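You operate a simulated robot arm through the tools that you are given. There is no shell and no other tool.

Carry out the task below with a simulated robot arm. There is one attempt and no reset: what you move stays moved.

JOB
One charger's socket is dead. Move its plug to the fourth socket and cap the dead one.
Fine: the dead socket's switch off first, the fourth switch on last.

The check looks at the end state, three seconds after you hand in, the way a careful person would. Anything else that was tipped, shoved, dropped, spilled or broken makes it a failure. Lids that push on must go on centred and level and be pressed home; caps that screw on are set level and turned clockwise until they are tight.

ROBOT AND FRAMES
A 7-joint arm with a fingered hand, fixed in place. Base frame: the origin is on the floor under the middle of its stand, x ahead of it, y to its left, z up. Lengths are in m, angles in degrees, forces in N, time in s.
It reaches about 1.333 m from its shoulder. Its first joint turns from -69.0 to 172.0 degrees. Payload 5 kg.
Tool frame: the origin (TCP) lies between the finger pads and is the grasp point; the fingertips stand 0.032 m ahead of it; z points along the fingers, y is the line along which they close. The gripper opens to 0.16 m; its body begins 0.089 m behind the TCP. The gripper is a hand of 3 fingers: y runs from the thumb to the fingers, the wrist lies at [0, 0, -0.252] in the tool frame, and closing takes about 1.5 s.
Orientation is that of the tool frame in the base frame, as a unit quaternion [x, y, z, w]. With the fingers straight down and closing along the base's y, the tool's x points along the base's -x, its y along +y and its z along -z.

CONTROLS
- The arm moves only by the tool apply_moves. Its argument "rows" is a list of rows, each a list of 7 numbers: the turn, a rotation vector about the tool's x, y, z in units of 180 degrees (1.0 is 180 degrees), then the shift along the tool's x, y, z in units of 100 mm (1.0 is 100 mm), then the finger opening in m, from 0 to 0.16. In form: [[wx, wy, wz, dx, dy, dz, claw], ...]. A call has 1 to 20 rows; each row is the pose to reach, as a shift and turn from the pose commanded when the call began, along the tool's axes at that moment. A call with a number of a shift or a turn outside -1 to 1 is refused whole. Rows are played at 5 a second. More than 0.05 m and 8.6 degrees between two rows, or a gripper value outside its range, and nothing of the call is played. A pose out of reach is approached as far as the arm can. The call stops where the force on the tool passes 40 N (or 10 N more than at its start, if that is more) or the arm is blocked; 0.2 s more then pass. Each finger travels about 0.108 m/s and halts on what it meets, pressing with about 29 N; the grip force reading is that of the motor and also rises with nothing between the fingers. The clock runs only during rows and for 0.2 s after the last one: add rows that repeat a pose to give the fingers time. It gives the time, the measured TCP pose, the force on the tool (base axes), the opening and the grip force at its end, in the units of the frame above (readings bear some noise), with the torque about the TCP (base axes, N m) and any sound that the robot's microphone picked up, and new pictures: "pictures" is both (left out), scene, wrist or none.
- Cameras (640 x 400 px; columns grow to the right, rows downward): "scene" is fixed at [0.2199, 0.6501, 1.5646]; the picture's right is [-0.81, -0.58, 0.00], its down [-0.27, 0.38, -0.88] and it looks along [0.51, -0.72, -0.47] (base axes); focal length 314 px, centre (320, 200). "wrist" rides on the gripper at [0.065, -0.004, -0.116] in the tool frame; the picture's right is [0.06, 1.00, 0.00], its down [-0.87, 0.05, -0.49] and it looks along [-0.49, 0.03, 0.87] (tool axes); focal length 261 px, centre (320, 200). There is no depth. A picture from a camera that has moved, and an enlarged one, comes with that camera's place and axes in the base frame and with its lens.
- move_column(by): slides the trunk up (or, below 0, down) by that many m; the arm rides with it, the base frame stays. It gives what a move gives, with no picture.
- hand_shape(shape): the hand has 3 fingers and takes this shape, open, in about a second: jaw (thumb against the fingers, like two jaws); tri (thumb and two fingers); tip (a fingertip pinch); poke (one finger out to press); point (the index stretched); flat (the hand flat); cup (the hand cupped); fist (a fist). The gripper value then closes the fingers along that shape, each until it touches; the sizes above hold for jaw. It gives what a move gives, with no picture.
- close_up(camera, box): a new picture of the part [left, top, right, bottom] of that camera's present view, enlarged. No time passes.
- close_job(): hands the job in; it is judged then, once.

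Nothing tells you positions but the pictures and the camera data. Unless the task says otherwise, let go and move clear before handing in.

The tools are called after "Request:" as a command line: name --pt "numbers of a row" for each row, then --argument value for the rest, lists and objects as JSON in quotes. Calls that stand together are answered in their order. apply_moves: Moves the arm, as the interface text tells. Its arguments: {"type":"object","properties":{"rows":{"type":"array","items":{"type":"array","items":{"type":"number"}}},"pictures":{"type":"string","enum":["both","scene","wrist","none"]}},"required":["rows"]} The other tools are called the same way: move_column (by) moves the trunk up or down; hand_shape (shape) gives the hand a shape; close_up (camera, box) takes an enlarged picture of a part of a camera's view; close_job () hands the job in.

At the start:

```text
time_s: 0.0
ee_pos: [0.6258, -0.2632, 1.1868]
orientation: [0.0, 1.0, 0.001, 0.0]
ft_force: [0.4, 1.4, 0.2]
ft_torque: [0.01, -0.04, -0.02]
gripper_width: 0.1596
grip_force: 0.1
shape: jaw
trunk travel left (down, up): [-0.625, 0.315]
```

scene: 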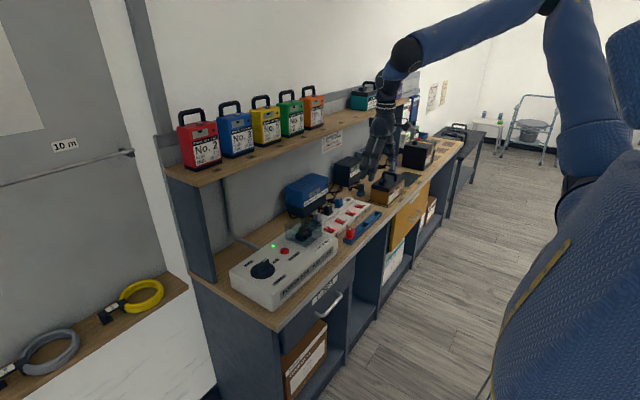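
wrist: 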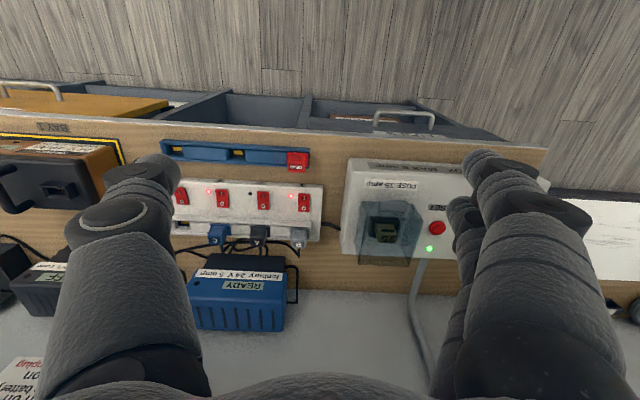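

I see a workbench with a power strip (four switches), chargers, a blue tray with a red cap, and a fuse box. I'll look at close-ups before moving anything.

Request:
close_up --camera "scene" --box '[280, 160, 440, 260]'

Request:
close_up --camera "wrist" --box '[150, 130, 350, 255]'

Request:
close_up --camera "wrist" --box '[0, 100, 200, 225]'

Request:
close_up --camera "wrist" --box '[0, 225, 300, 400]'

Request:
close_up --camera "scene" --box '[380, 90, 480, 190]'

```text
4.00 times, centred on (360, 210) of scene
camera zoom: at [0.2199, 0.6501, 1.5646], right [-0.81, -0.58, 0.0], down [-0.27, 0.38, -0.88], along [0.51, -0.72, -0.47], focal length 1258 px, centre (160, 160)
```

zoom: 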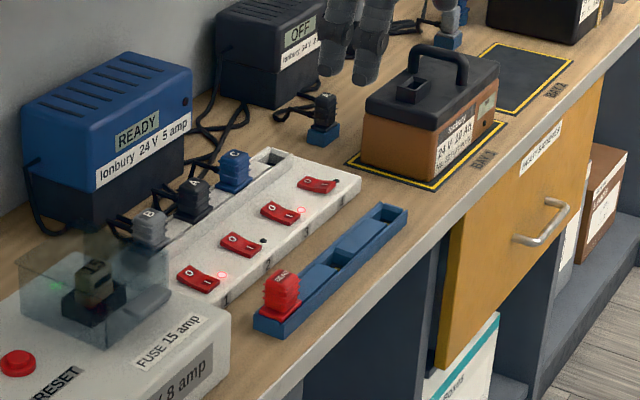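

```text
3.20 times, centred on (250, 192) of wrist
camera zoom: at [0.5626, -0.2674, 1.301], right [-0.06, 1.0, 0.0], down [0.87, 0.05, 0.49], along [0.49, 0.03, -0.87], focal length 834 px, centre (544, 224)
```

zoom: 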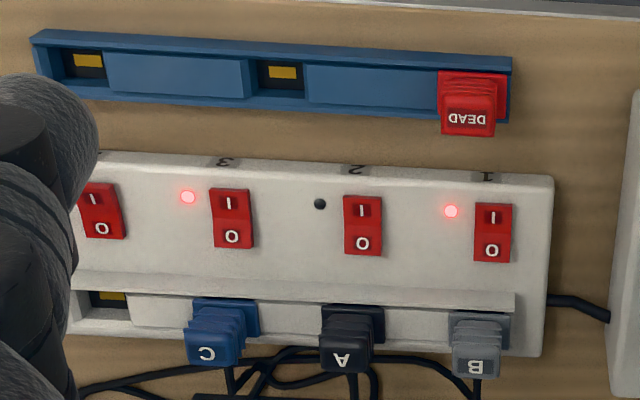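

```text
3.20 times, centred on (100, 162) of wrist
camera zoom: at [0.5626, -0.2674, 1.301], right [-0.06, 1.0, 0.0], down [0.87, 0.05, 0.49], along [0.49, 0.03, -0.87], focal length 834 px, centre (1024, 320)
```

zoom: 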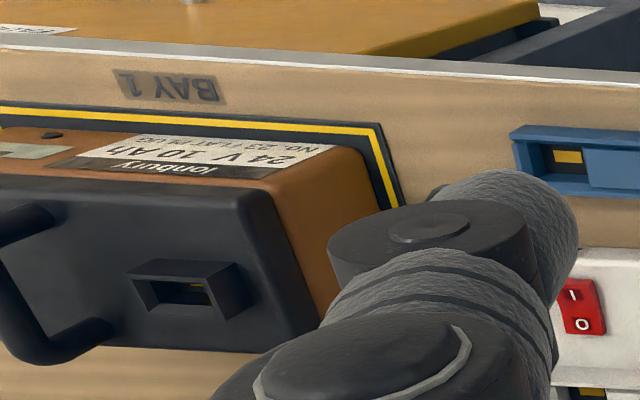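

```text
2.13 times, centred on (150, 312) of wrist
camera zoom: at [0.5626, -0.2674, 1.301], right [-0.06, 1.0, 0.0], down [0.87, 0.05, 0.49], along [0.49, 0.03, -0.87], focal length 556 px, centre (683, -40)
```

zoom: 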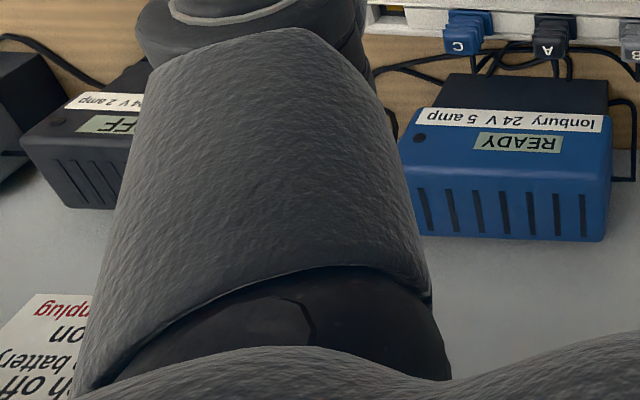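

```text
4.00 times, centred on (430, 140) of scene
camera zoom: at [0.2199, 0.6501, 1.5646], right [-0.81, -0.58, 0.0], down [-0.27, 0.38, -0.88], along [0.51, -0.72, -0.47], focal length 1258 px, centre (-120, 440)
```

zoom: 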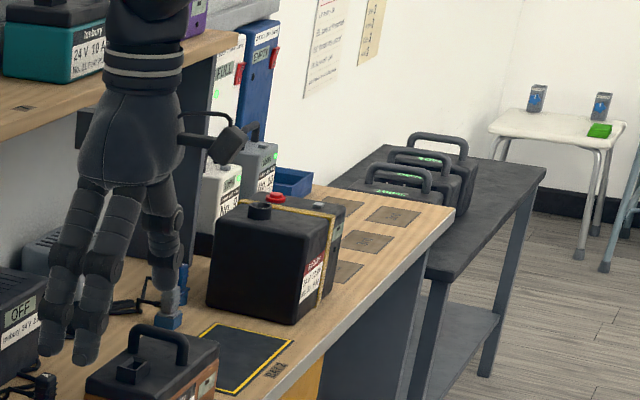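

The strip has sockets 1–4 (B in 1, A in 2, C in 3, 4 empty), and the light by switch 2 looks dark. A red "DEAD" cap sits in the blue tray in front. I'll move to a closer view above the strip to confirm switch states and geometry.

Request:
apply_moves --pt "0 0 0 -0.2 -0.35 0.2 0.16" --pt "0 0 0 -0.4 -0.7 0.4 0.16" --pt "0 0 0 -0.6 -1.0 0.6 0.16" --pt "0 0 0 -0.8 -1.0 0.9 0.16"

```text
time_s: 1.0
ee_pos: [0.7071, -0.3644, 1.096]
orientation: [0.0, 1.0, 0.0, 0.001]
ft_force: [-0.4, 0.2, 1.0]
ft_torque: [-0.03, 0.04, -0.03]
gripper_width: 0.1598
grip_force: 0.2
shape: jaw
trunk travel left (down, up): [-0.625, 0.315]
camera wrist: at [0.6439, -0.3682, 1.2097], right [-0.06, 1.0, 0.0], down [0.87, 0.06, 0.49], along [0.49, 0.03, -0.87], focal length 261 px, centre (320, 200)
```

scene: 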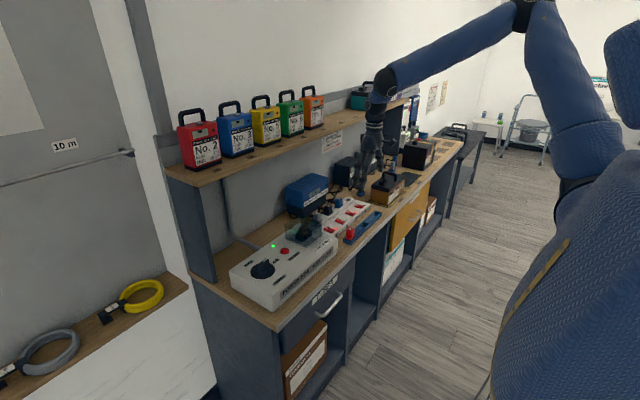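
wrist: 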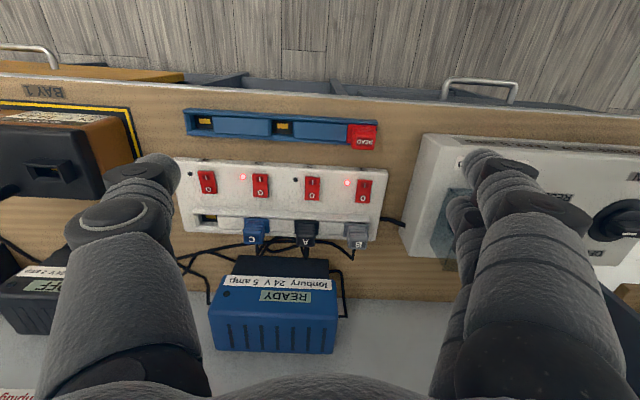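

I have a better view of the strip now. Next I take enlarged pictures of the switches, lights, plugs, cords and tray.

Request:
close_up --camera "wrist" --box '[170, 90, 410, 240]'

Request:
close_up --camera "wrist" --box '[170, 150, 290, 225]'

Request:
close_up --camera "wrist" --box '[280, 150, 400, 225]'

Request:
close_up --camera "wrist" --box '[160, 200, 400, 350]'

Request:
close_up --camera "scene" --box '[280, 175, 400, 250]'

Request:
close_up --camera "scene" --box '[300, 120, 380, 170]'

```text
2.67 times, centred on (290, 165) of wrist
camera zoom: at [0.6439, -0.3682, 1.2097], right [-0.06, 1.0, 0.0], down [0.87, 0.06, 0.49], along [0.49, 0.03, -0.87], focal length 695 px, centre (400, 293)
```

zoom: 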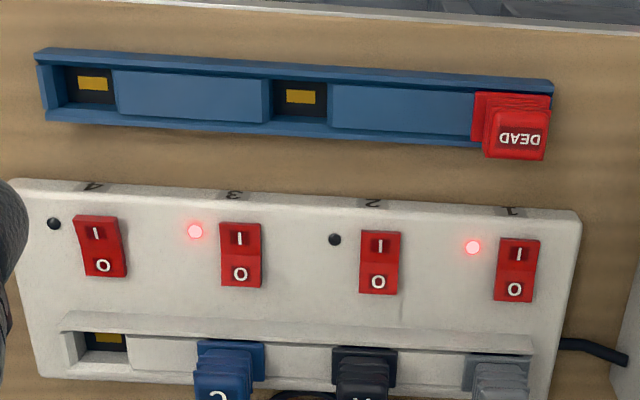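

```text
5.33 times, centred on (230, 188) of wrist
camera zoom: at [0.6439, -0.3682, 1.2097], right [-0.06, 1.0, 0.0], down [0.87, 0.06, 0.49], along [0.49, 0.03, -0.87], focal length 1390 px, centre (800, 267)
```

zoom: 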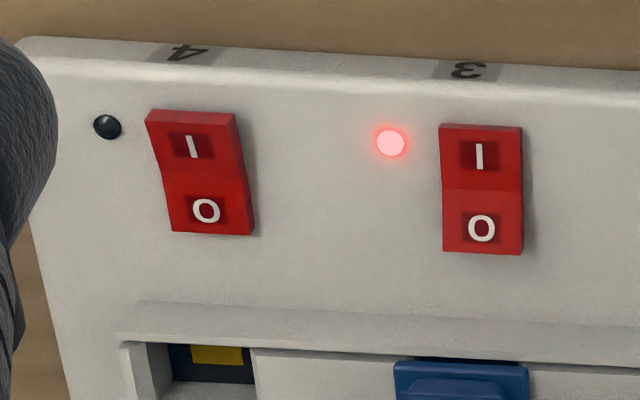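

```text
5.33 times, centred on (340, 188) of wrist
camera zoom: at [0.6439, -0.3682, 1.2097], right [-0.06, 1.0, 0.0], down [0.87, 0.06, 0.49], along [0.49, 0.03, -0.87], focal length 1390 px, centre (213, 267)
```

zoom: 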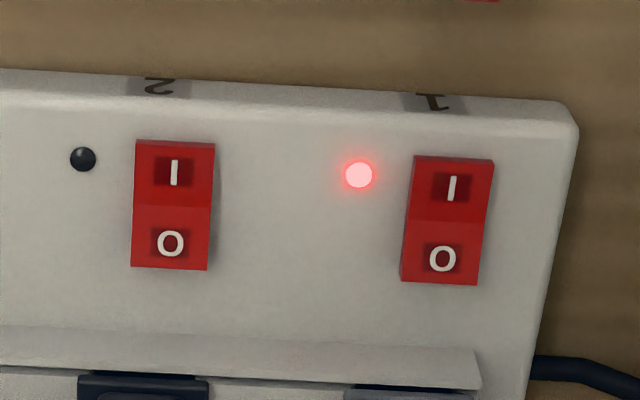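

```text
2.67 times, centred on (280, 275) of wrist
camera zoom: at [0.6439, -0.3682, 1.2097], right [-0.06, 1.0, 0.0], down [0.87, 0.06, 0.49], along [0.49, 0.03, -0.87], focal length 695 px, centre (427, 0)
```

zoom: 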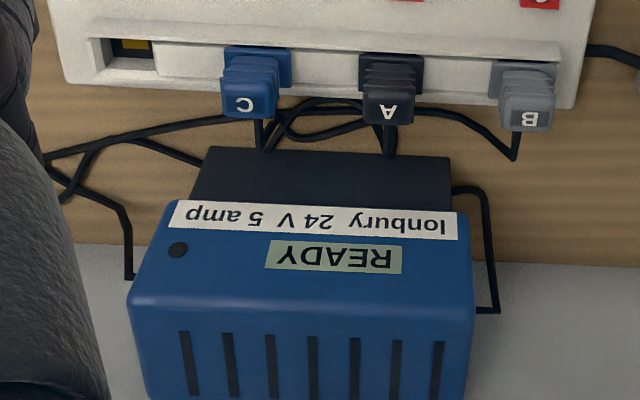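

```text
5.33 times, centred on (340, 212) of scene
camera zoom: at [0.2199, 0.6501, 1.5646], right [-0.81, -0.58, 0.0], down [-0.27, 0.38, -0.88], along [0.51, -0.72, -0.47], focal length 1677 px, centre (213, 133)
```

zoom: 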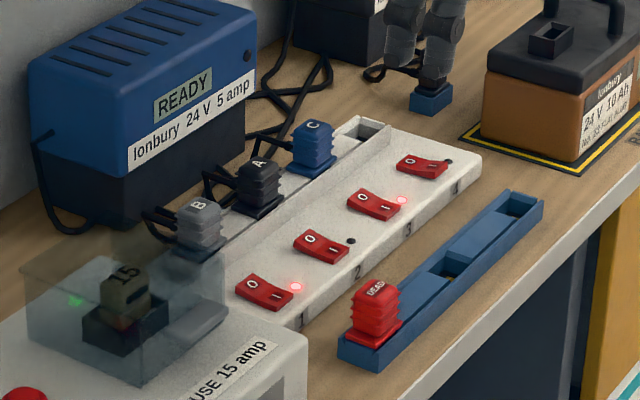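

```text
8.00 times, centred on (340, 145) of scene
camera zoom: at [0.2199, 0.6501, 1.5646], right [-0.81, -0.58, 0.0], down [-0.27, 0.38, -0.88], along [0.51, -0.72, -0.47], focal length 2516 px, centre (160, 640)
```

zoom: 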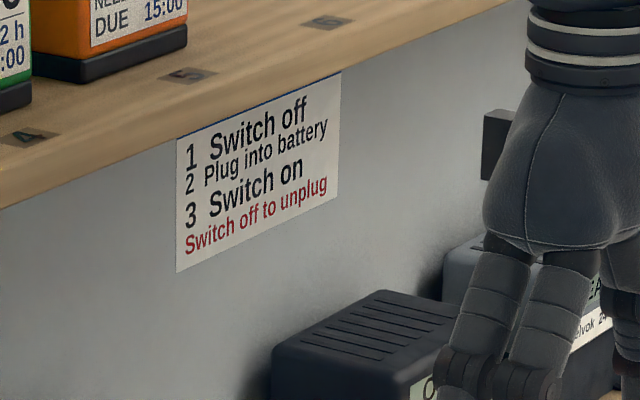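

Switch 2 is on (I end down) but its light is dark, so socket 2 with plug A is the dead one. Switch 4 is off. I'll shape the hand to poke and see where the fingertip is.

Request:
hand_shape --shape "poke"

Request:
close_up --camera "wrist" --box '[0, 0, 640, 400]'

Request:
close_up --camera "scene" --box '[320, 80, 448, 210]'

```text
time_s: 1.9
ee_pos: [0.7057, -0.3648, 1.0974]
orientation: [0.0, 1.0, 0.0, -0.001]
ft_force: [-0.6, -0.7, 0.5]
ft_torque: [0.0, 0.02, -0.02]
gripper_width: 0.0
grip_force: 0.1
shape: poke
trunk travel left (down, up): [-0.625, 0.315]
```

```text
1.00 times, centred on (320, 200) of wrist (not enlarged: the box is as wide or as high as the picture)
camera zoom: at [0.6423, -0.3682, 1.2107], right [-0.06, 1.0, 0.0], down [0.87, 0.05, 0.49], along [0.49, 0.03, -0.87], focal length 261 px, centre (320, 200)
```

zoom: 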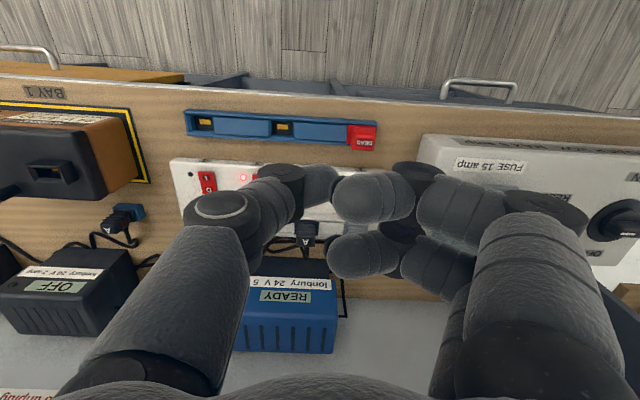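

```text
3.08 times, centred on (384, 145) of scene
camera zoom: at [0.2199, 0.6501, 1.5646], right [-0.81, -0.58, 0.0], down [-0.27, 0.38, -0.88], along [0.51, -0.72, -0.47], focal length 968 px, centre (123, 369)
```

zoom: 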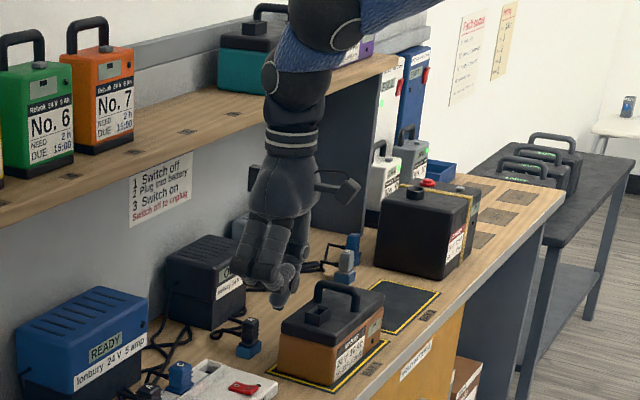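

The black OFF charger's battery lead is also marked A, which agrees with socket 2 being dead. I need a closer look at which finger is extended in poke.

Request:
close_up --camera "scene" --box '[350, 120, 414, 185]'

Request:
close_up --camera "wrist" --box '[200, 120, 440, 300]'

Request:
hand_shape --shape "point"

Request:
close_up --camera "scene" --box '[350, 120, 414, 185]'

Request:
close_up --camera "wrist" --box '[0, 0, 640, 400]'

```text
6.15 times, centred on (382, 152) of scene
camera zoom: at [0.2199, 0.6501, 1.5646], right [-0.81, -0.58, 0.0], down [-0.27, 0.38, -0.88], along [0.51, -0.72, -0.47], focal length 1935 px, centre (-62, 492)
```

zoom: 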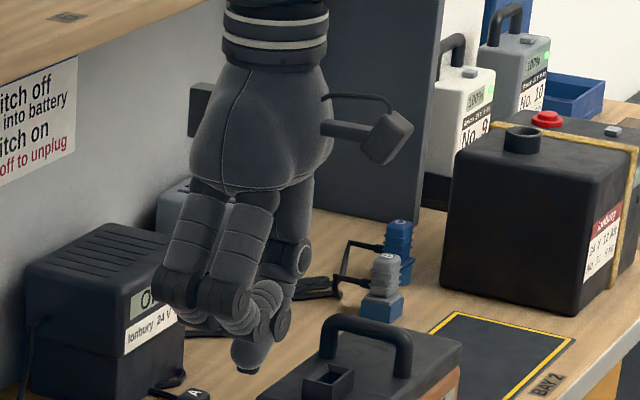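

```text
2.22 times, centred on (320, 210) of wrist
camera zoom: at [0.6423, -0.3682, 1.2107], right [-0.06, 1.0, 0.0], down [0.87, 0.05, 0.49], along [0.49, 0.03, -0.87], focal length 579 px, centre (320, 178)
```

zoom: 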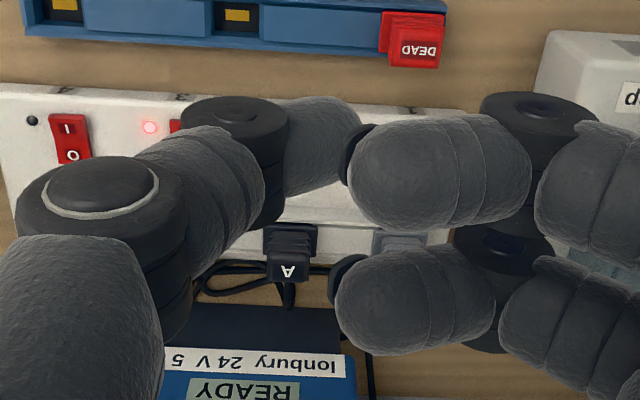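

```text
time_s: 2.8
ee_pos: [0.7049, -0.364, 1.0966]
orientation: [0.0, 1.0, 0.0, 0.0]
ft_force: [0.3, 0.3, -0.3]
ft_torque: [-0.01, -0.02, 0.01]
gripper_width: 0.0
grip_force: 0.1
shape: point
trunk travel left (down, up): [-0.625, 0.315]
```

```text
6.15 times, centred on (382, 152) of scene
camera zoom: at [0.2199, 0.6501, 1.5646], right [-0.81, -0.58, 0.0], down [-0.27, 0.38, -0.88], along [0.51, -0.72, -0.47], focal length 1935 px, centre (-62, 492)
```

zoom: 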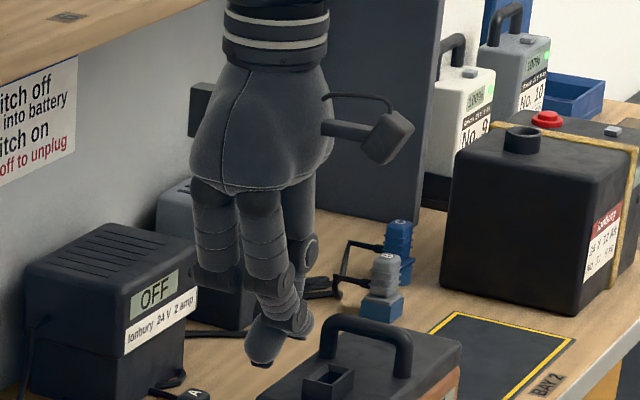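

```text
1.00 times, centred on (320, 200) of wrist (not enlarged: the box is as wide or as high as the picture)
camera zoom: at [0.6421, -0.3682, 1.2108], right [-0.06, 1.0, 0.0], down [0.87, 0.05, 0.49], along [0.49, 0.03, -0.87], focal length 261 px, centre (320, 200)
```

zoom: 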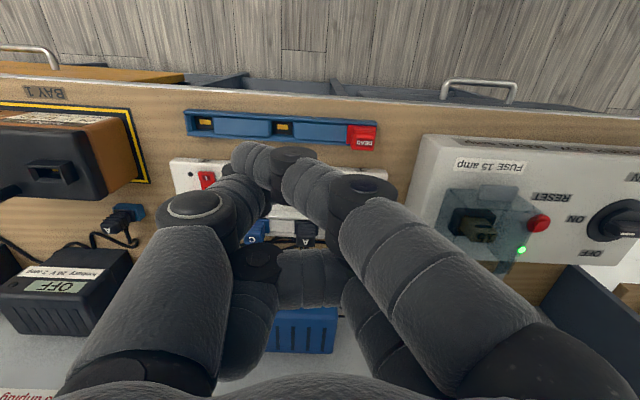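

In poke, the single pressing tip sits right on the tool axis about 32 mm ahead of the TCP, with the other two fingers curled on the +y side. I go back to the open jaw for an unobstructed closer look so I can measure things precisely.

Request:
hand_shape --shape "jaw"

Request:
apply_moves --pt "0 0 0 -0.2 -0.1 0.25 0.16" --pt "0 0 0 -0.4 -0.2 0.5 0.16" --pt "0 0 0 -0.6 -0.3 0.75 0.16" --pt "0 0 0 -0.8 -0.36 1.0 0.16" --pt "0 0 0 -0.8 -0.36 1.0 0.16"

```text
time_s: 3.7
ee_pos: [0.7066, -0.364, 1.0964]
orientation: [0.0, 1.0, 0.0, 0.0]
ft_force: [0.4, -0.5, 0.4]
ft_torque: [0.01, -0.04, 0.04]
gripper_width: 0.1598
grip_force: 0.1
shape: jaw
trunk travel left (down, up): [-0.625, 0.315]
```

```text
time_s: 4.9
ee_pos: [0.7877, -0.3986, 0.9969]
orientation: [0.0, 1.0, 0.0, 0.001]
ft_force: [-0.3, 0.2, 0.2]
ft_torque: [0.0, -0.02, -0.03]
gripper_width: 0.1598
grip_force: 0.0
shape: jaw
trunk travel left (down, up): [-0.625, 0.315]
camera wrist: at [0.7227, -0.4028, 1.1107], right [-0.06, 1.0, 0.0], down [0.87, 0.05, 0.49], along [0.49, 0.03, -0.87], focal length 261 px, centre (320, 200)
```

scene: 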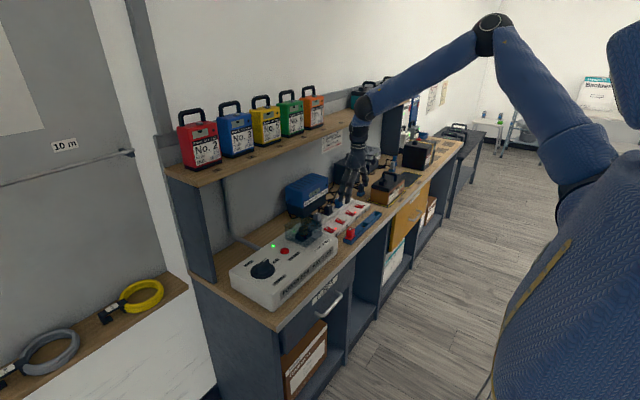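
wrist: 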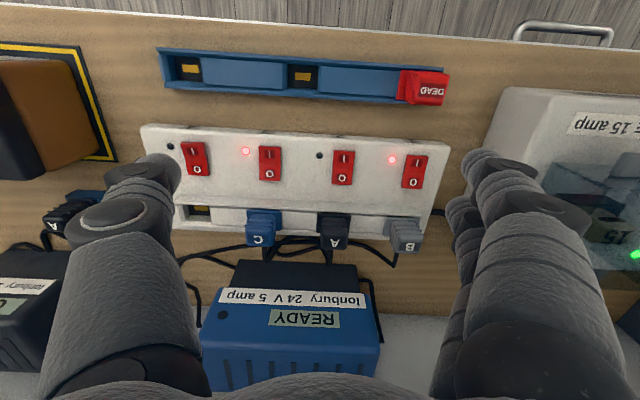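

The view is clear. I take enlarged pictures of the strip, the plugs and the tray for measuring.

Request:
close_up --camera "wrist" --box '[130, 120, 290, 220]'

Request:
close_up --camera "wrist" --box '[290, 120, 450, 220]'

Request:
close_up --camera "wrist" --box '[290, 190, 450, 290]'

Request:
close_up --camera "wrist" --box '[160, 180, 320, 280]'

Request:
close_up --camera "wrist" --box '[300, 40, 460, 140]'

Request:
close_up --camera "wrist" --box '[150, 30, 310, 130]'

```text
4.00 times, centred on (210, 170) of wrist
camera zoom: at [0.7227, -0.4028, 1.1107], right [-0.06, 1.0, 0.0], down [0.87, 0.05, 0.49], along [0.49, 0.03, -0.87], focal length 1043 px, centre (760, 320)
```

zoom: 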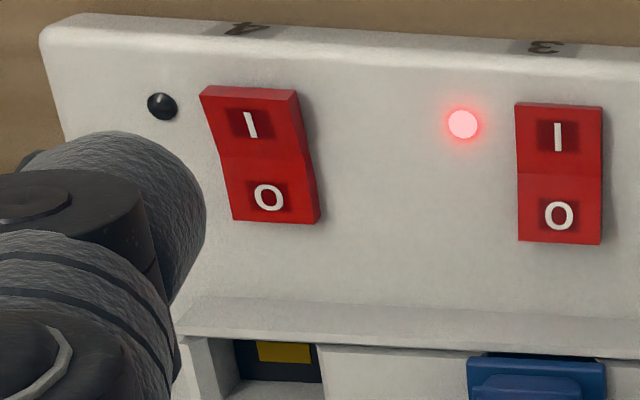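

```text
4.00 times, centred on (370, 170) of wrist
camera zoom: at [0.7227, -0.4028, 1.1107], right [-0.06, 1.0, 0.0], down [0.87, 0.05, 0.49], along [0.49, 0.03, -0.87], focal length 1043 px, centre (120, 320)
```

zoom: 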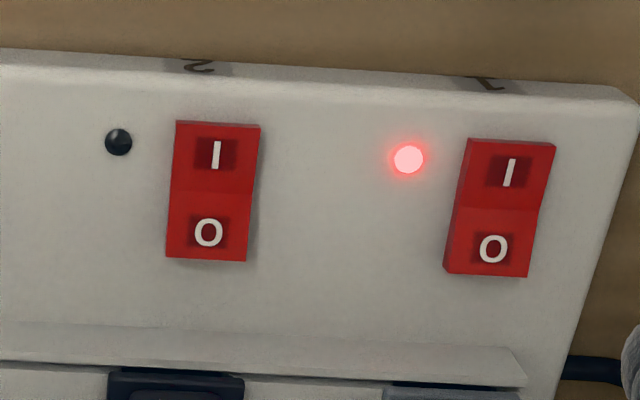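

```text
4.00 times, centred on (370, 240) of wrist
camera zoom: at [0.7227, -0.4028, 1.1107], right [-0.06, 1.0, 0.0], down [0.87, 0.05, 0.49], along [0.49, 0.03, -0.87], focal length 1043 px, centre (120, 40)
```

zoom: 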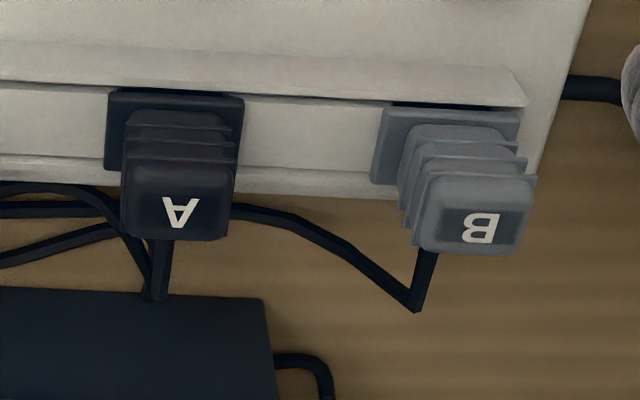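

```text
4.00 times, centred on (240, 230) of wrist
camera zoom: at [0.7227, -0.4028, 1.1107], right [-0.06, 1.0, 0.0], down [0.87, 0.05, 0.49], along [0.49, 0.03, -0.87], focal length 1043 px, centre (640, 80)
```

zoom: 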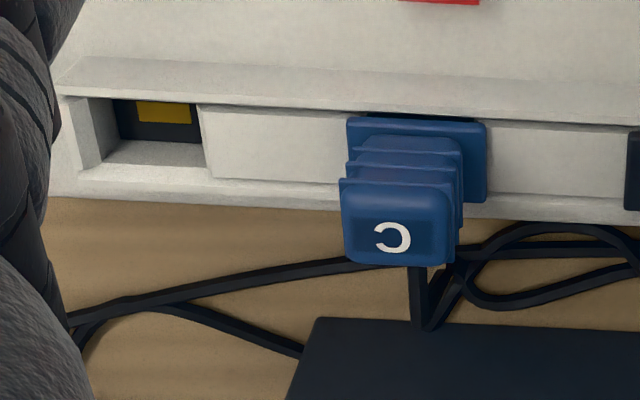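

```text
4.00 times, centred on (380, 90) of wrist
camera zoom: at [0.7227, -0.4028, 1.1107], right [-0.06, 1.0, 0.0], down [0.87, 0.05, 0.49], along [0.49, 0.03, -0.87], focal length 1043 px, centre (80, 640)
```

zoom: 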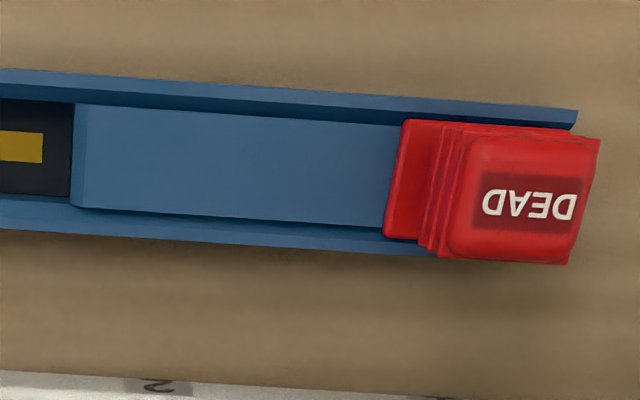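

```text
4.00 times, centred on (230, 80) of wrist
camera zoom: at [0.7227, -0.4028, 1.1107], right [-0.06, 1.0, 0.0], down [0.87, 0.05, 0.49], along [0.49, 0.03, -0.87], focal length 1043 px, centre (680, 680)
```

zoom: 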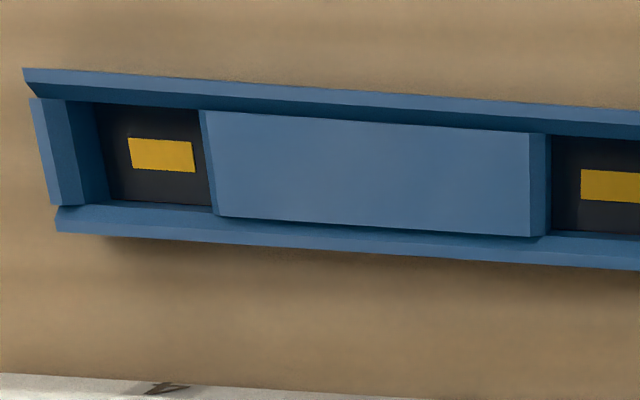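

Socket 2's O-end is at about (0.846, -0.370, 0.836), switch pitch is about 0.083, and plug tops are near (0.902, -0.375, 0.885). I shape poke, tilt the hand about 25° so the wrist stays clear of the shelf, and hover over switch 2.

Request:
hand_shape --shape "poke"

Request:
apply_moves --pt "0 -0.04 0 -0.1 0.08 0.15 0" --pt "0 -0.08 0 -0.2 0.16 0.3 0" --pt "0 -0.11 0 -0.3 0.24 0.45 0" --pt "0 -0.1389 0 -0.42 0.286 0.6 0" --pt "0 -0.1389 0 -0.42 0.286 0.6 0"

Request:
close_up --camera "scene" --box '[300, 140, 412, 240]'

Request:
close_up --camera "wrist" --box '[220, 120, 420, 280]'

```text
time_s: 5.8
ee_pos: [0.7876, -0.3979, 0.9967]
orientation: [0.0, 1.0, 0.0, -0.001]
ft_force: [0.3, -0.1, -0.2]
ft_torque: [0.0, 0.01, 0.05]
gripper_width: 0.0
grip_force: 0.0
shape: poke
trunk travel left (down, up): [-0.625, 0.315]
```

```text
time_s: 7.0
ee_pos: [0.8296, -0.3708, 0.9366]
orientation: [0.0, 0.976, 0.0, 0.218]
ft_force: [0.5, -0.5, -0.2]
ft_torque: [-0.01, 0.0, -0.01]
gripper_width: 0.0
grip_force: 28.6
shape: jaw
trunk travel left (down, up): [-0.625, 0.315]
camera wrist: at [0.7224, -0.3742, 1.0119], right [-0.06, 1.0, -0.03], down [0.58, 0.05, 0.81], along [0.81, 0.03, -0.58], focal length 261 px, centre (320, 200)
```

scene: 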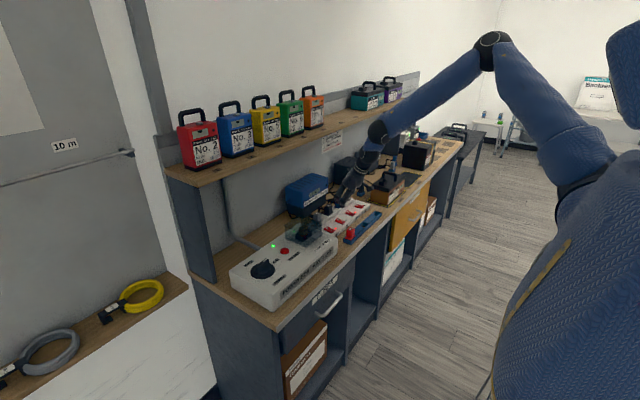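
wrist: 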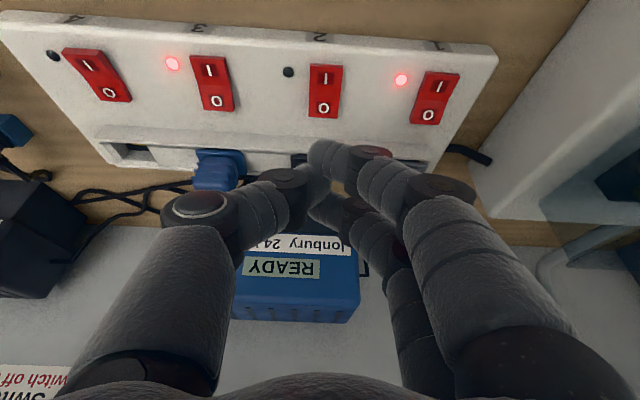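

```text
4.00 times, centred on (356, 190) of scene
camera zoom: at [0.2199, 0.6501, 1.5646], right [-0.81, -0.58, 0.0], down [-0.27, 0.38, -0.88], along [0.51, -0.72, -0.47], focal length 1258 px, centre (176, 240)
```

zoom: 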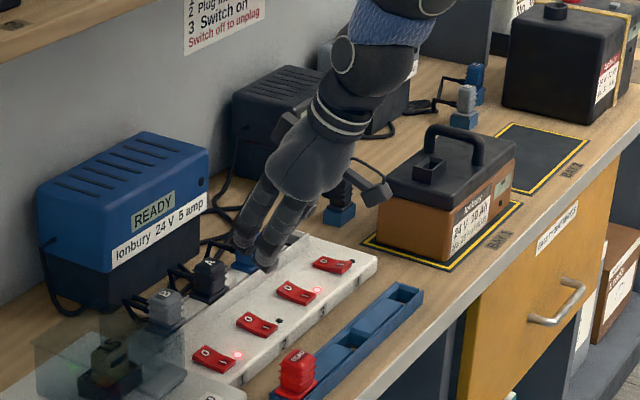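

```text
2.50 times, centred on (320, 200) of wrist
camera zoom: at [0.7224, -0.3742, 1.0119], right [-0.06, 1.0, -0.03], down [0.58, 0.05, 0.81], along [0.81, 0.03, -0.58], focal length 652 px, centre (320, 200)
```

zoom: 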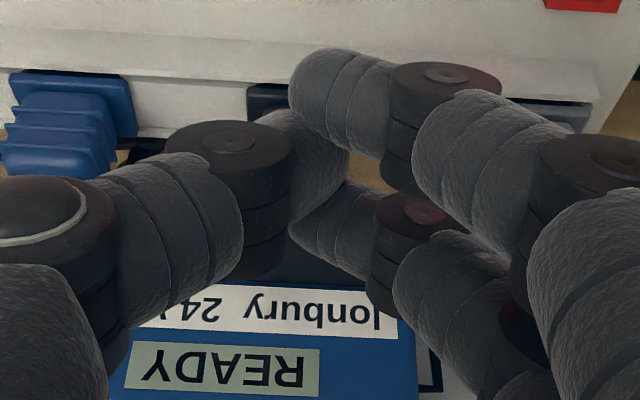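

Commanding claw 0 turned the poke into a closed jaw. I'll reshape to poke and hold the value at 0.16 instead to see whether the shape is kept.

Request:
hand_shape --shape "poke"

Request:
apply_moves --pt "0 0 0 0 0 -0.05 0.16" --pt "0 0 0 0 0 -0.05 0.16"

Request:
close_up --camera "scene" --box '[320, 160, 384, 210]'

Request:
close_up --camera "wrist" --box '[220, 80, 420, 280]'

```text
time_s: 7.9
ee_pos: [0.8287, -0.3712, 0.9364]
orientation: [0.0, 0.976, 0.0, 0.217]
ft_force: [-0.1, -0.4, -0.6]
ft_torque: [-0.03, -0.02, 0.03]
gripper_width: 0.0
grip_force: 0.0
shape: poke
trunk travel left (down, up): [-0.625, 0.315]
```

```text
time_s: 8.5
ee_pos: [0.826, -0.372, 0.9415]
orientation: [0.0, 0.976, 0.0, 0.217]
ft_force: [0.5, 1.1, -0.1]
ft_torque: [-0.02, -0.02, 0.03]
gripper_width: 0.0
grip_force: 0.2
shape: poke
trunk travel left (down, up): [-0.625, 0.315]
camera wrist: at [0.7205, -0.375, 1.0166], right [-0.06, 1.0, -0.03], down [0.58, 0.05, 0.81], along [0.81, 0.03, -0.58], focal length 261 px, centre (320, 200)
```

scene: 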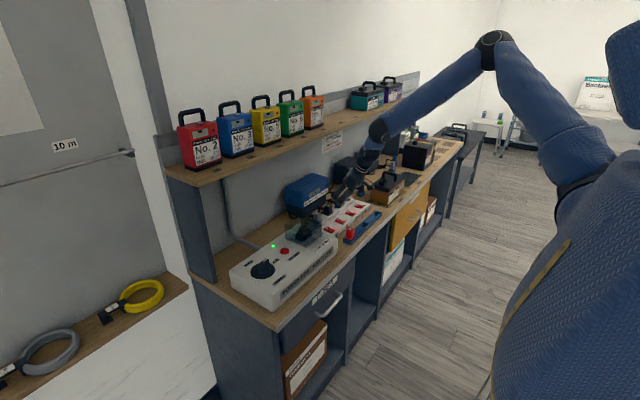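
wrist: 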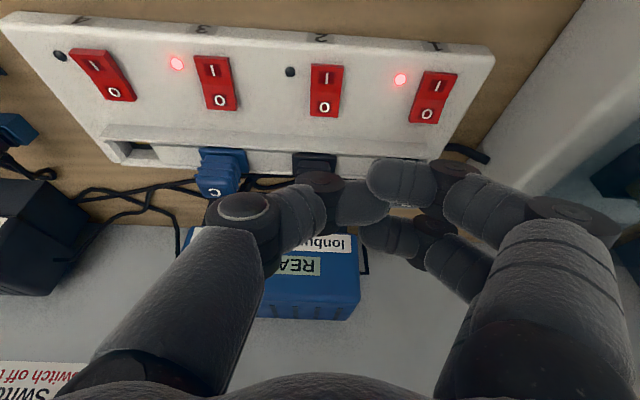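

```text
8.00 times, centred on (352, 185) of scene
camera zoom: at [0.2199, 0.6501, 1.5646], right [-0.81, -0.58, 0.0], down [-0.27, 0.38, -0.88], along [0.51, -0.72, -0.47], focal length 2516 px, centre (64, 320)
```

zoom: 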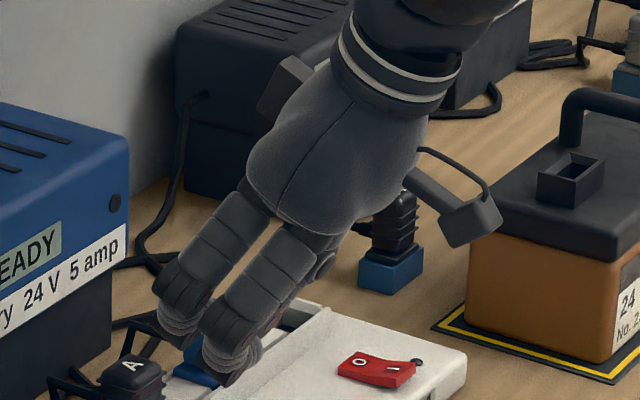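

```text
2.00 times, centred on (320, 180) of wrist
camera zoom: at [0.7205, -0.375, 1.0166], right [-0.06, 1.0, -0.03], down [0.58, 0.05, 0.81], along [0.81, 0.03, -0.58], focal length 521 px, centre (320, 240)
```

zoom: 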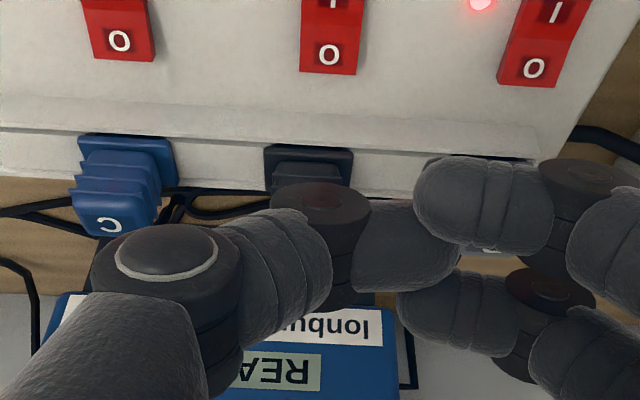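

The poke shape is kept at 0.16, but the thumb ended up differently than from the open start. I'll lift a little, open to jaw and re-form the poke cleanly.

Request:
apply_moves --pt "0 0 0 -0.1 0 -0.22 0.16" --pt "0 0 0 -0.17 0 -0.36 0.16" --pictures "none"

Request:
hand_shape --shape "jaw"

Request:
close_up --camera "wrist" --box '[0, 0, 640, 400]'

Request:
hand_shape --shape "poke"

Request:
close_up --camera "wrist" --box '[0, 0, 640, 400]'

Request:
close_up --camera "scene" --box '[320, 150, 384, 200]'

```text
time_s: 9.1
ee_pos: [0.8273, -0.3712, 0.9819]
orientation: [0.0, 0.976, 0.0, 0.216]
ft_force: [-0.8, 0.0, 0.1]
ft_torque: [0.0, -0.02, -0.03]
gripper_width: 0.0
grip_force: 0.0
shape: poke
trunk travel left (down, up): [-0.625, 0.315]
```

```text
time_s: 10.0
ee_pos: [0.8254, -0.3705, 0.9813]
orientation: [0.0, 0.976, 0.0, 0.217]
ft_force: [0.0, -0.3, -0.6]
ft_torque: [-0.03, 0.0, 0.05]
gripper_width: 0.1598
grip_force: 0.1
shape: jaw
trunk travel left (down, up): [-0.625, 0.315]
```

```text
1.00 times, centred on (320, 200) of wrist (not enlarged: the box is as wide or as high as the picture)
camera zoom: at [0.7205, -0.3752, 1.0567], right [-0.06, 1.0, -0.03], down [0.58, 0.05, 0.81], along [0.81, 0.03, -0.58], focal length 261 px, centre (320, 200)
```

zoom: 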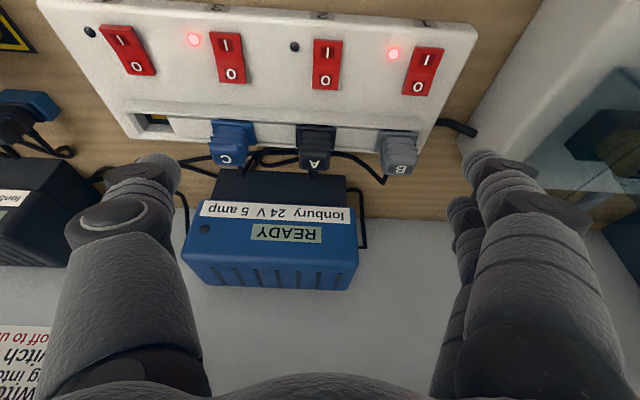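

```text
time_s: 10.9
ee_pos: [0.8271, -0.3721, 0.9799]
orientation: [0.0, 0.976, -0.001, 0.217]
ft_force: [-0.2, -0.6, -0.3]
ft_torque: [-0.01, -0.03, 0.0]
gripper_width: 0.0
grip_force: 0.1
shape: poke
trunk travel left (down, up): [-0.625, 0.315]
```

```text
1.00 times, centred on (320, 200) of wrist (not enlarged: the box is as wide or as high as the picture)
camera zoom: at [0.7205, -0.3752, 1.0567], right [-0.06, 1.0, -0.03], down [0.58, 0.05, 0.81], along [0.81, 0.03, -0.58], focal length 261 px, centre (320, 200)
```

zoom: 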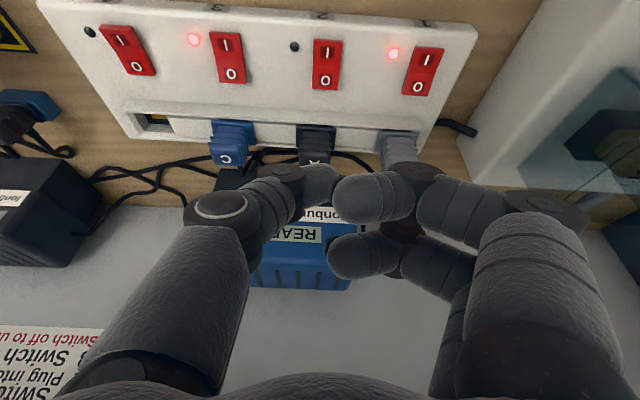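

```text
8.00 times, centred on (352, 175) of scene
camera zoom: at [0.2199, 0.6501, 1.5646], right [-0.81, -0.58, 0.0], down [-0.27, 0.38, -0.88], along [0.51, -0.72, -0.47], focal length 2516 px, centre (64, 400)
```

zoom: 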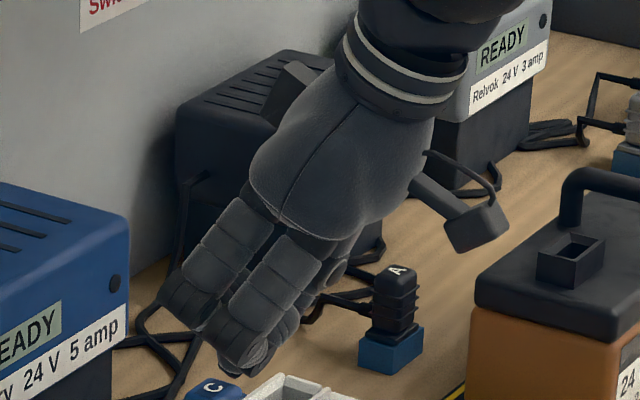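

The clean poke is re-formed. I test with a tiny move at 0.16 whether the shape changes.

Request:
apply_moves --pt "0 0 0 0 0 0.02 0.16" --pt "0 0 0 0 0 0.02 0.16" --pictures "wrist"

Request:
close_up --camera "wrist" --box '[220, 120, 420, 280]'

Request:
close_up --camera "scene" --box '[320, 160, 368, 200]'

```text
time_s: 11.5
ee_pos: [0.8266, -0.3713, 0.9801]
orientation: [0.0, 0.976, 0.0, 0.217]
ft_force: [0.6, 0.1, 0.3]
ft_torque: [0.03, 0.02, 0.01]
gripper_width: 0.0
grip_force: 0.1
shape: poke
trunk travel left (down, up): [-0.625, 0.315]
camera wrist: at [0.7214, -0.375, 1.055], right [-0.06, 1.0, -0.03], down [0.58, 0.05, 0.81], along [0.81, 0.03, -0.58], focal length 261 px, centre (320, 200)
```

wrist: 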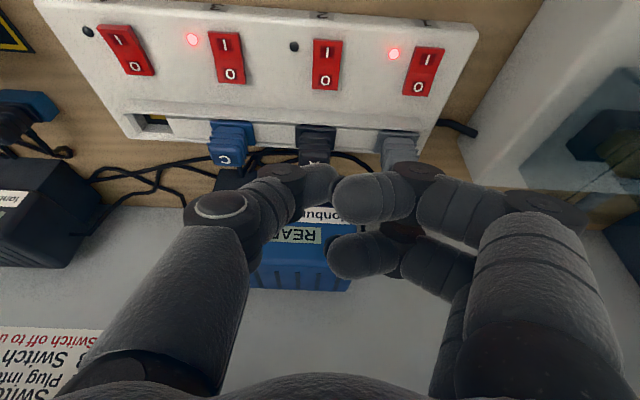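

```text
2.50 times, centred on (320, 200) of wrist
camera zoom: at [0.7214, -0.375, 1.055], right [-0.06, 1.0, -0.03], down [0.58, 0.05, 0.81], along [0.81, 0.03, -0.58], focal length 652 px, centre (320, 200)
```

zoom: 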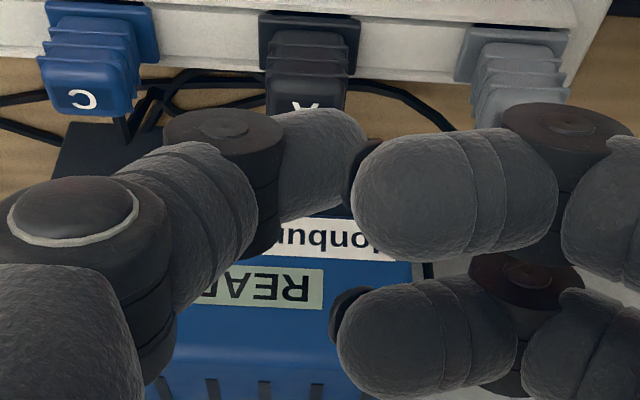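

```text
10.00 times, centred on (344, 180) of scene
camera zoom: at [0.2199, 0.6501, 1.5646], right [-0.81, -0.58, 0.0], down [-0.27, 0.38, -0.88], along [0.51, -0.72, -0.47], focal length 3145 px, centre (80, 400)
```

zoom: 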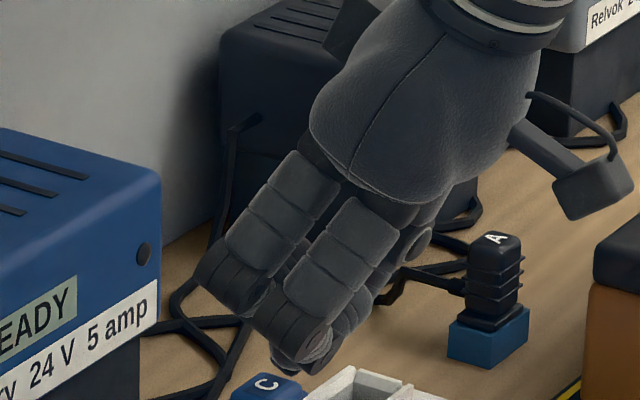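

The poke shape stays stable with 0.16. I now tilt to about 35° and bring the tip to roughly 25 mm above the O end of switch 2.

Request:
apply_moves --pt "0 -0.02 0 0.09 0 0.22 0.16" --pt "0 -0.04 0 0.18 0 0.43 0.16" --pt "0 -0.0556 0 0.27 0 0.65 0.16" --pt "0 -0.0556 0 0.353 0 0.862 0.16" --pt "0 -0.0556 0 0.353 0 0.862 0.16"

Request:
close_up --camera "scene" --box '[312, 180, 376, 230]'

Request:
close_up --camera "wrist" --box '[220, 80, 420, 240]'

```text
time_s: 12.7
ee_pos: [0.8322, -0.37, 0.8873]
orientation: [-0.001, 0.953, 0.0, 0.302]
ft_force: [0.1, 0.0, 0.0]
ft_torque: [0.03, 0.02, -0.01]
gripper_width: 0.0
grip_force: 0.0
shape: poke
trunk travel left (down, up): [-0.625, 0.315]
camera wrist: at [0.7135, -0.3741, 0.9427], right [-0.05, 1.0, -0.04], down [0.43, 0.05, 0.9], along [0.9, 0.03, -0.43], focal length 261 px, centre (320, 200)
```

scene: 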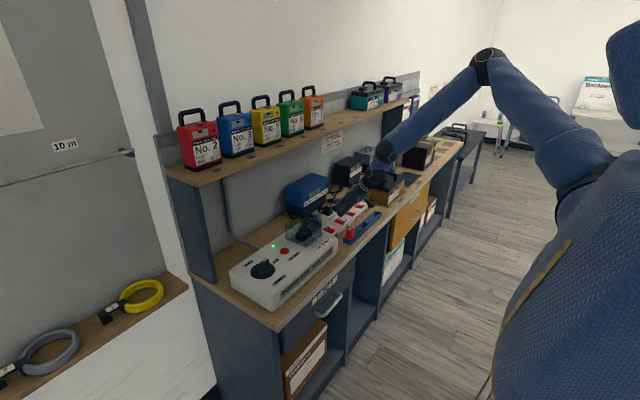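
wrist: 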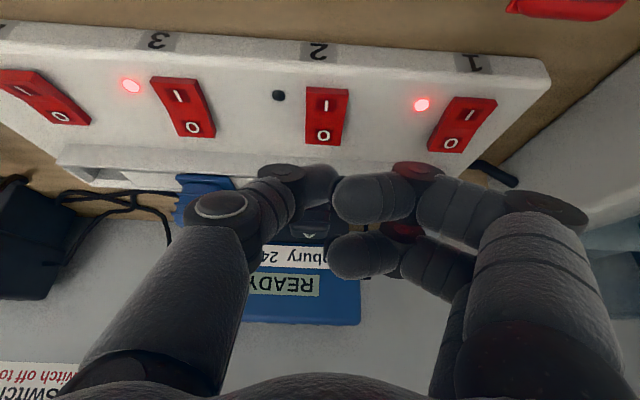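

```text
8.00 times, centred on (344, 205) of scene
camera zoom: at [0.2199, 0.6501, 1.5646], right [-0.81, -0.58, 0.0], down [-0.27, 0.38, -0.88], along [0.51, -0.72, -0.47], focal length 2516 px, centre (128, 160)
```

zoom: 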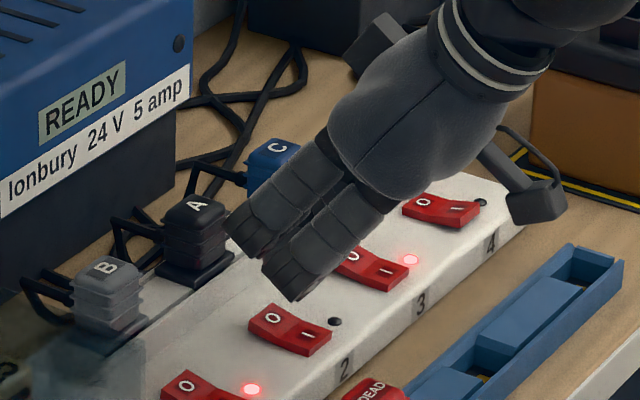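

```text
2.50 times, centred on (320, 160) of wrist
camera zoom: at [0.7135, -0.3741, 0.9427], right [-0.05, 1.0, -0.04], down [0.43, 0.05, 0.9], along [0.9, 0.03, -0.43], focal length 652 px, centre (320, 300)
```

zoom: 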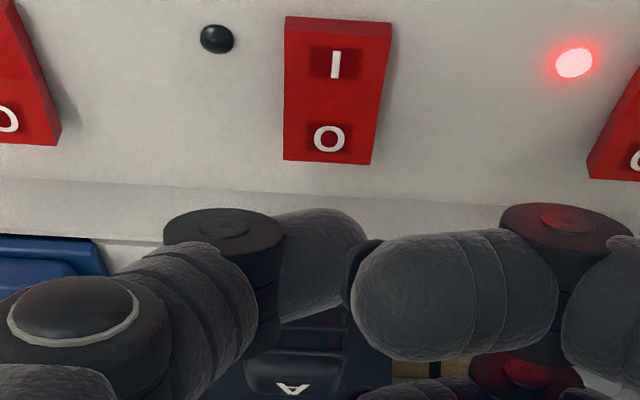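

The tip hovers over the O end of switch 2, matching my estimate. I lower straight down in small steps and watch the force.

Request:
apply_moves --pt "0 0 0 0.0576 0 0.0818 0.16" --pt "0 0 0 0.1036 0 0.1472 0.16" --pt "0 0 0 0.1267 0 0.1799 0.16" --pt "0 0 0 0.1382 0 0.1962 0.16" --pt "0 0 0 0.1497 0 0.2126 0.16" --pictures "both"

Request:
close_up --camera "scene" --box '[312, 190, 376, 240]'

Request:
close_up --camera "wrist" --box '[220, 80, 420, 240]'

```text
time_s: 13.9
ee_pos: [0.8309, -0.3706, 0.8619]
orientation: [0.0, 0.954, 0.0, 0.301]
ft_force: [1.9, -1.4, 7.0]
ft_torque: [-0.01, -0.11, -0.02]
gripper_width: 0.0002
grip_force: 0.0
shape: poke
trunk travel left (down, up): [-0.625, 0.315]
camera wrist: at [0.7135, -0.3748, 0.9171], right [-0.05, 1.0, -0.04], down [0.43, 0.05, 0.9], along [0.9, 0.03, -0.43], focal length 261 px, centre (320, 200)
```

scene: 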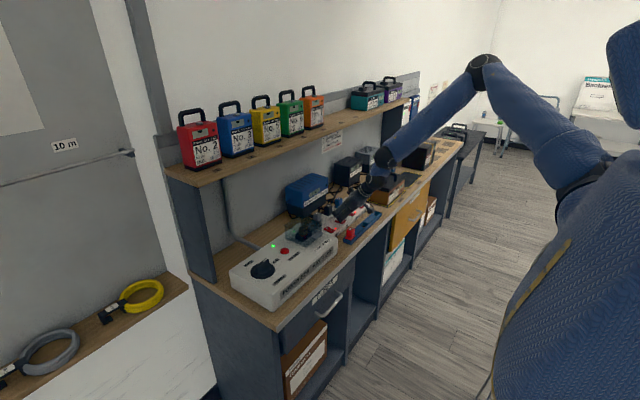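
wrist: 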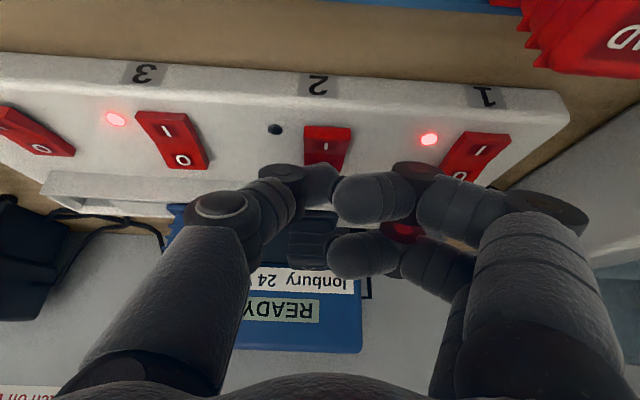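

```text
8.00 times, centred on (344, 215) of scene
camera zoom: at [0.2199, 0.6501, 1.5646], right [-0.81, -0.58, 0.0], down [-0.27, 0.38, -0.88], along [0.51, -0.72, -0.47], focal length 2516 px, centre (128, 80)
```

zoom: 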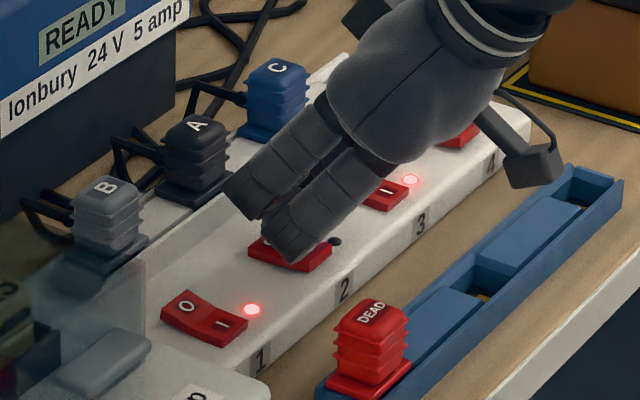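

```text
2.50 times, centred on (320, 160) of wrist
camera zoom: at [0.7135, -0.3748, 0.9171], right [-0.05, 1.0, -0.04], down [0.43, 0.05, 0.9], along [0.9, 0.03, -0.43], focal length 652 px, centre (320, 300)
```

zoom: 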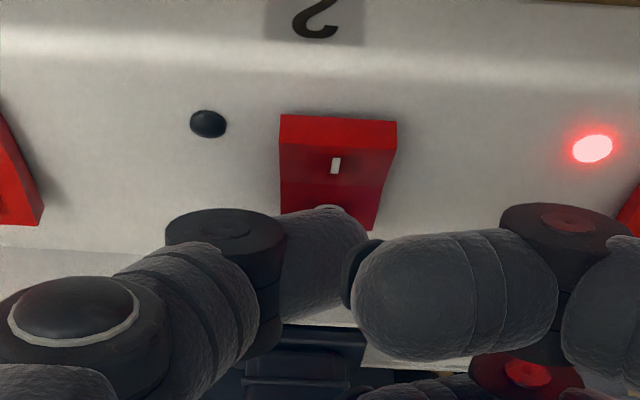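

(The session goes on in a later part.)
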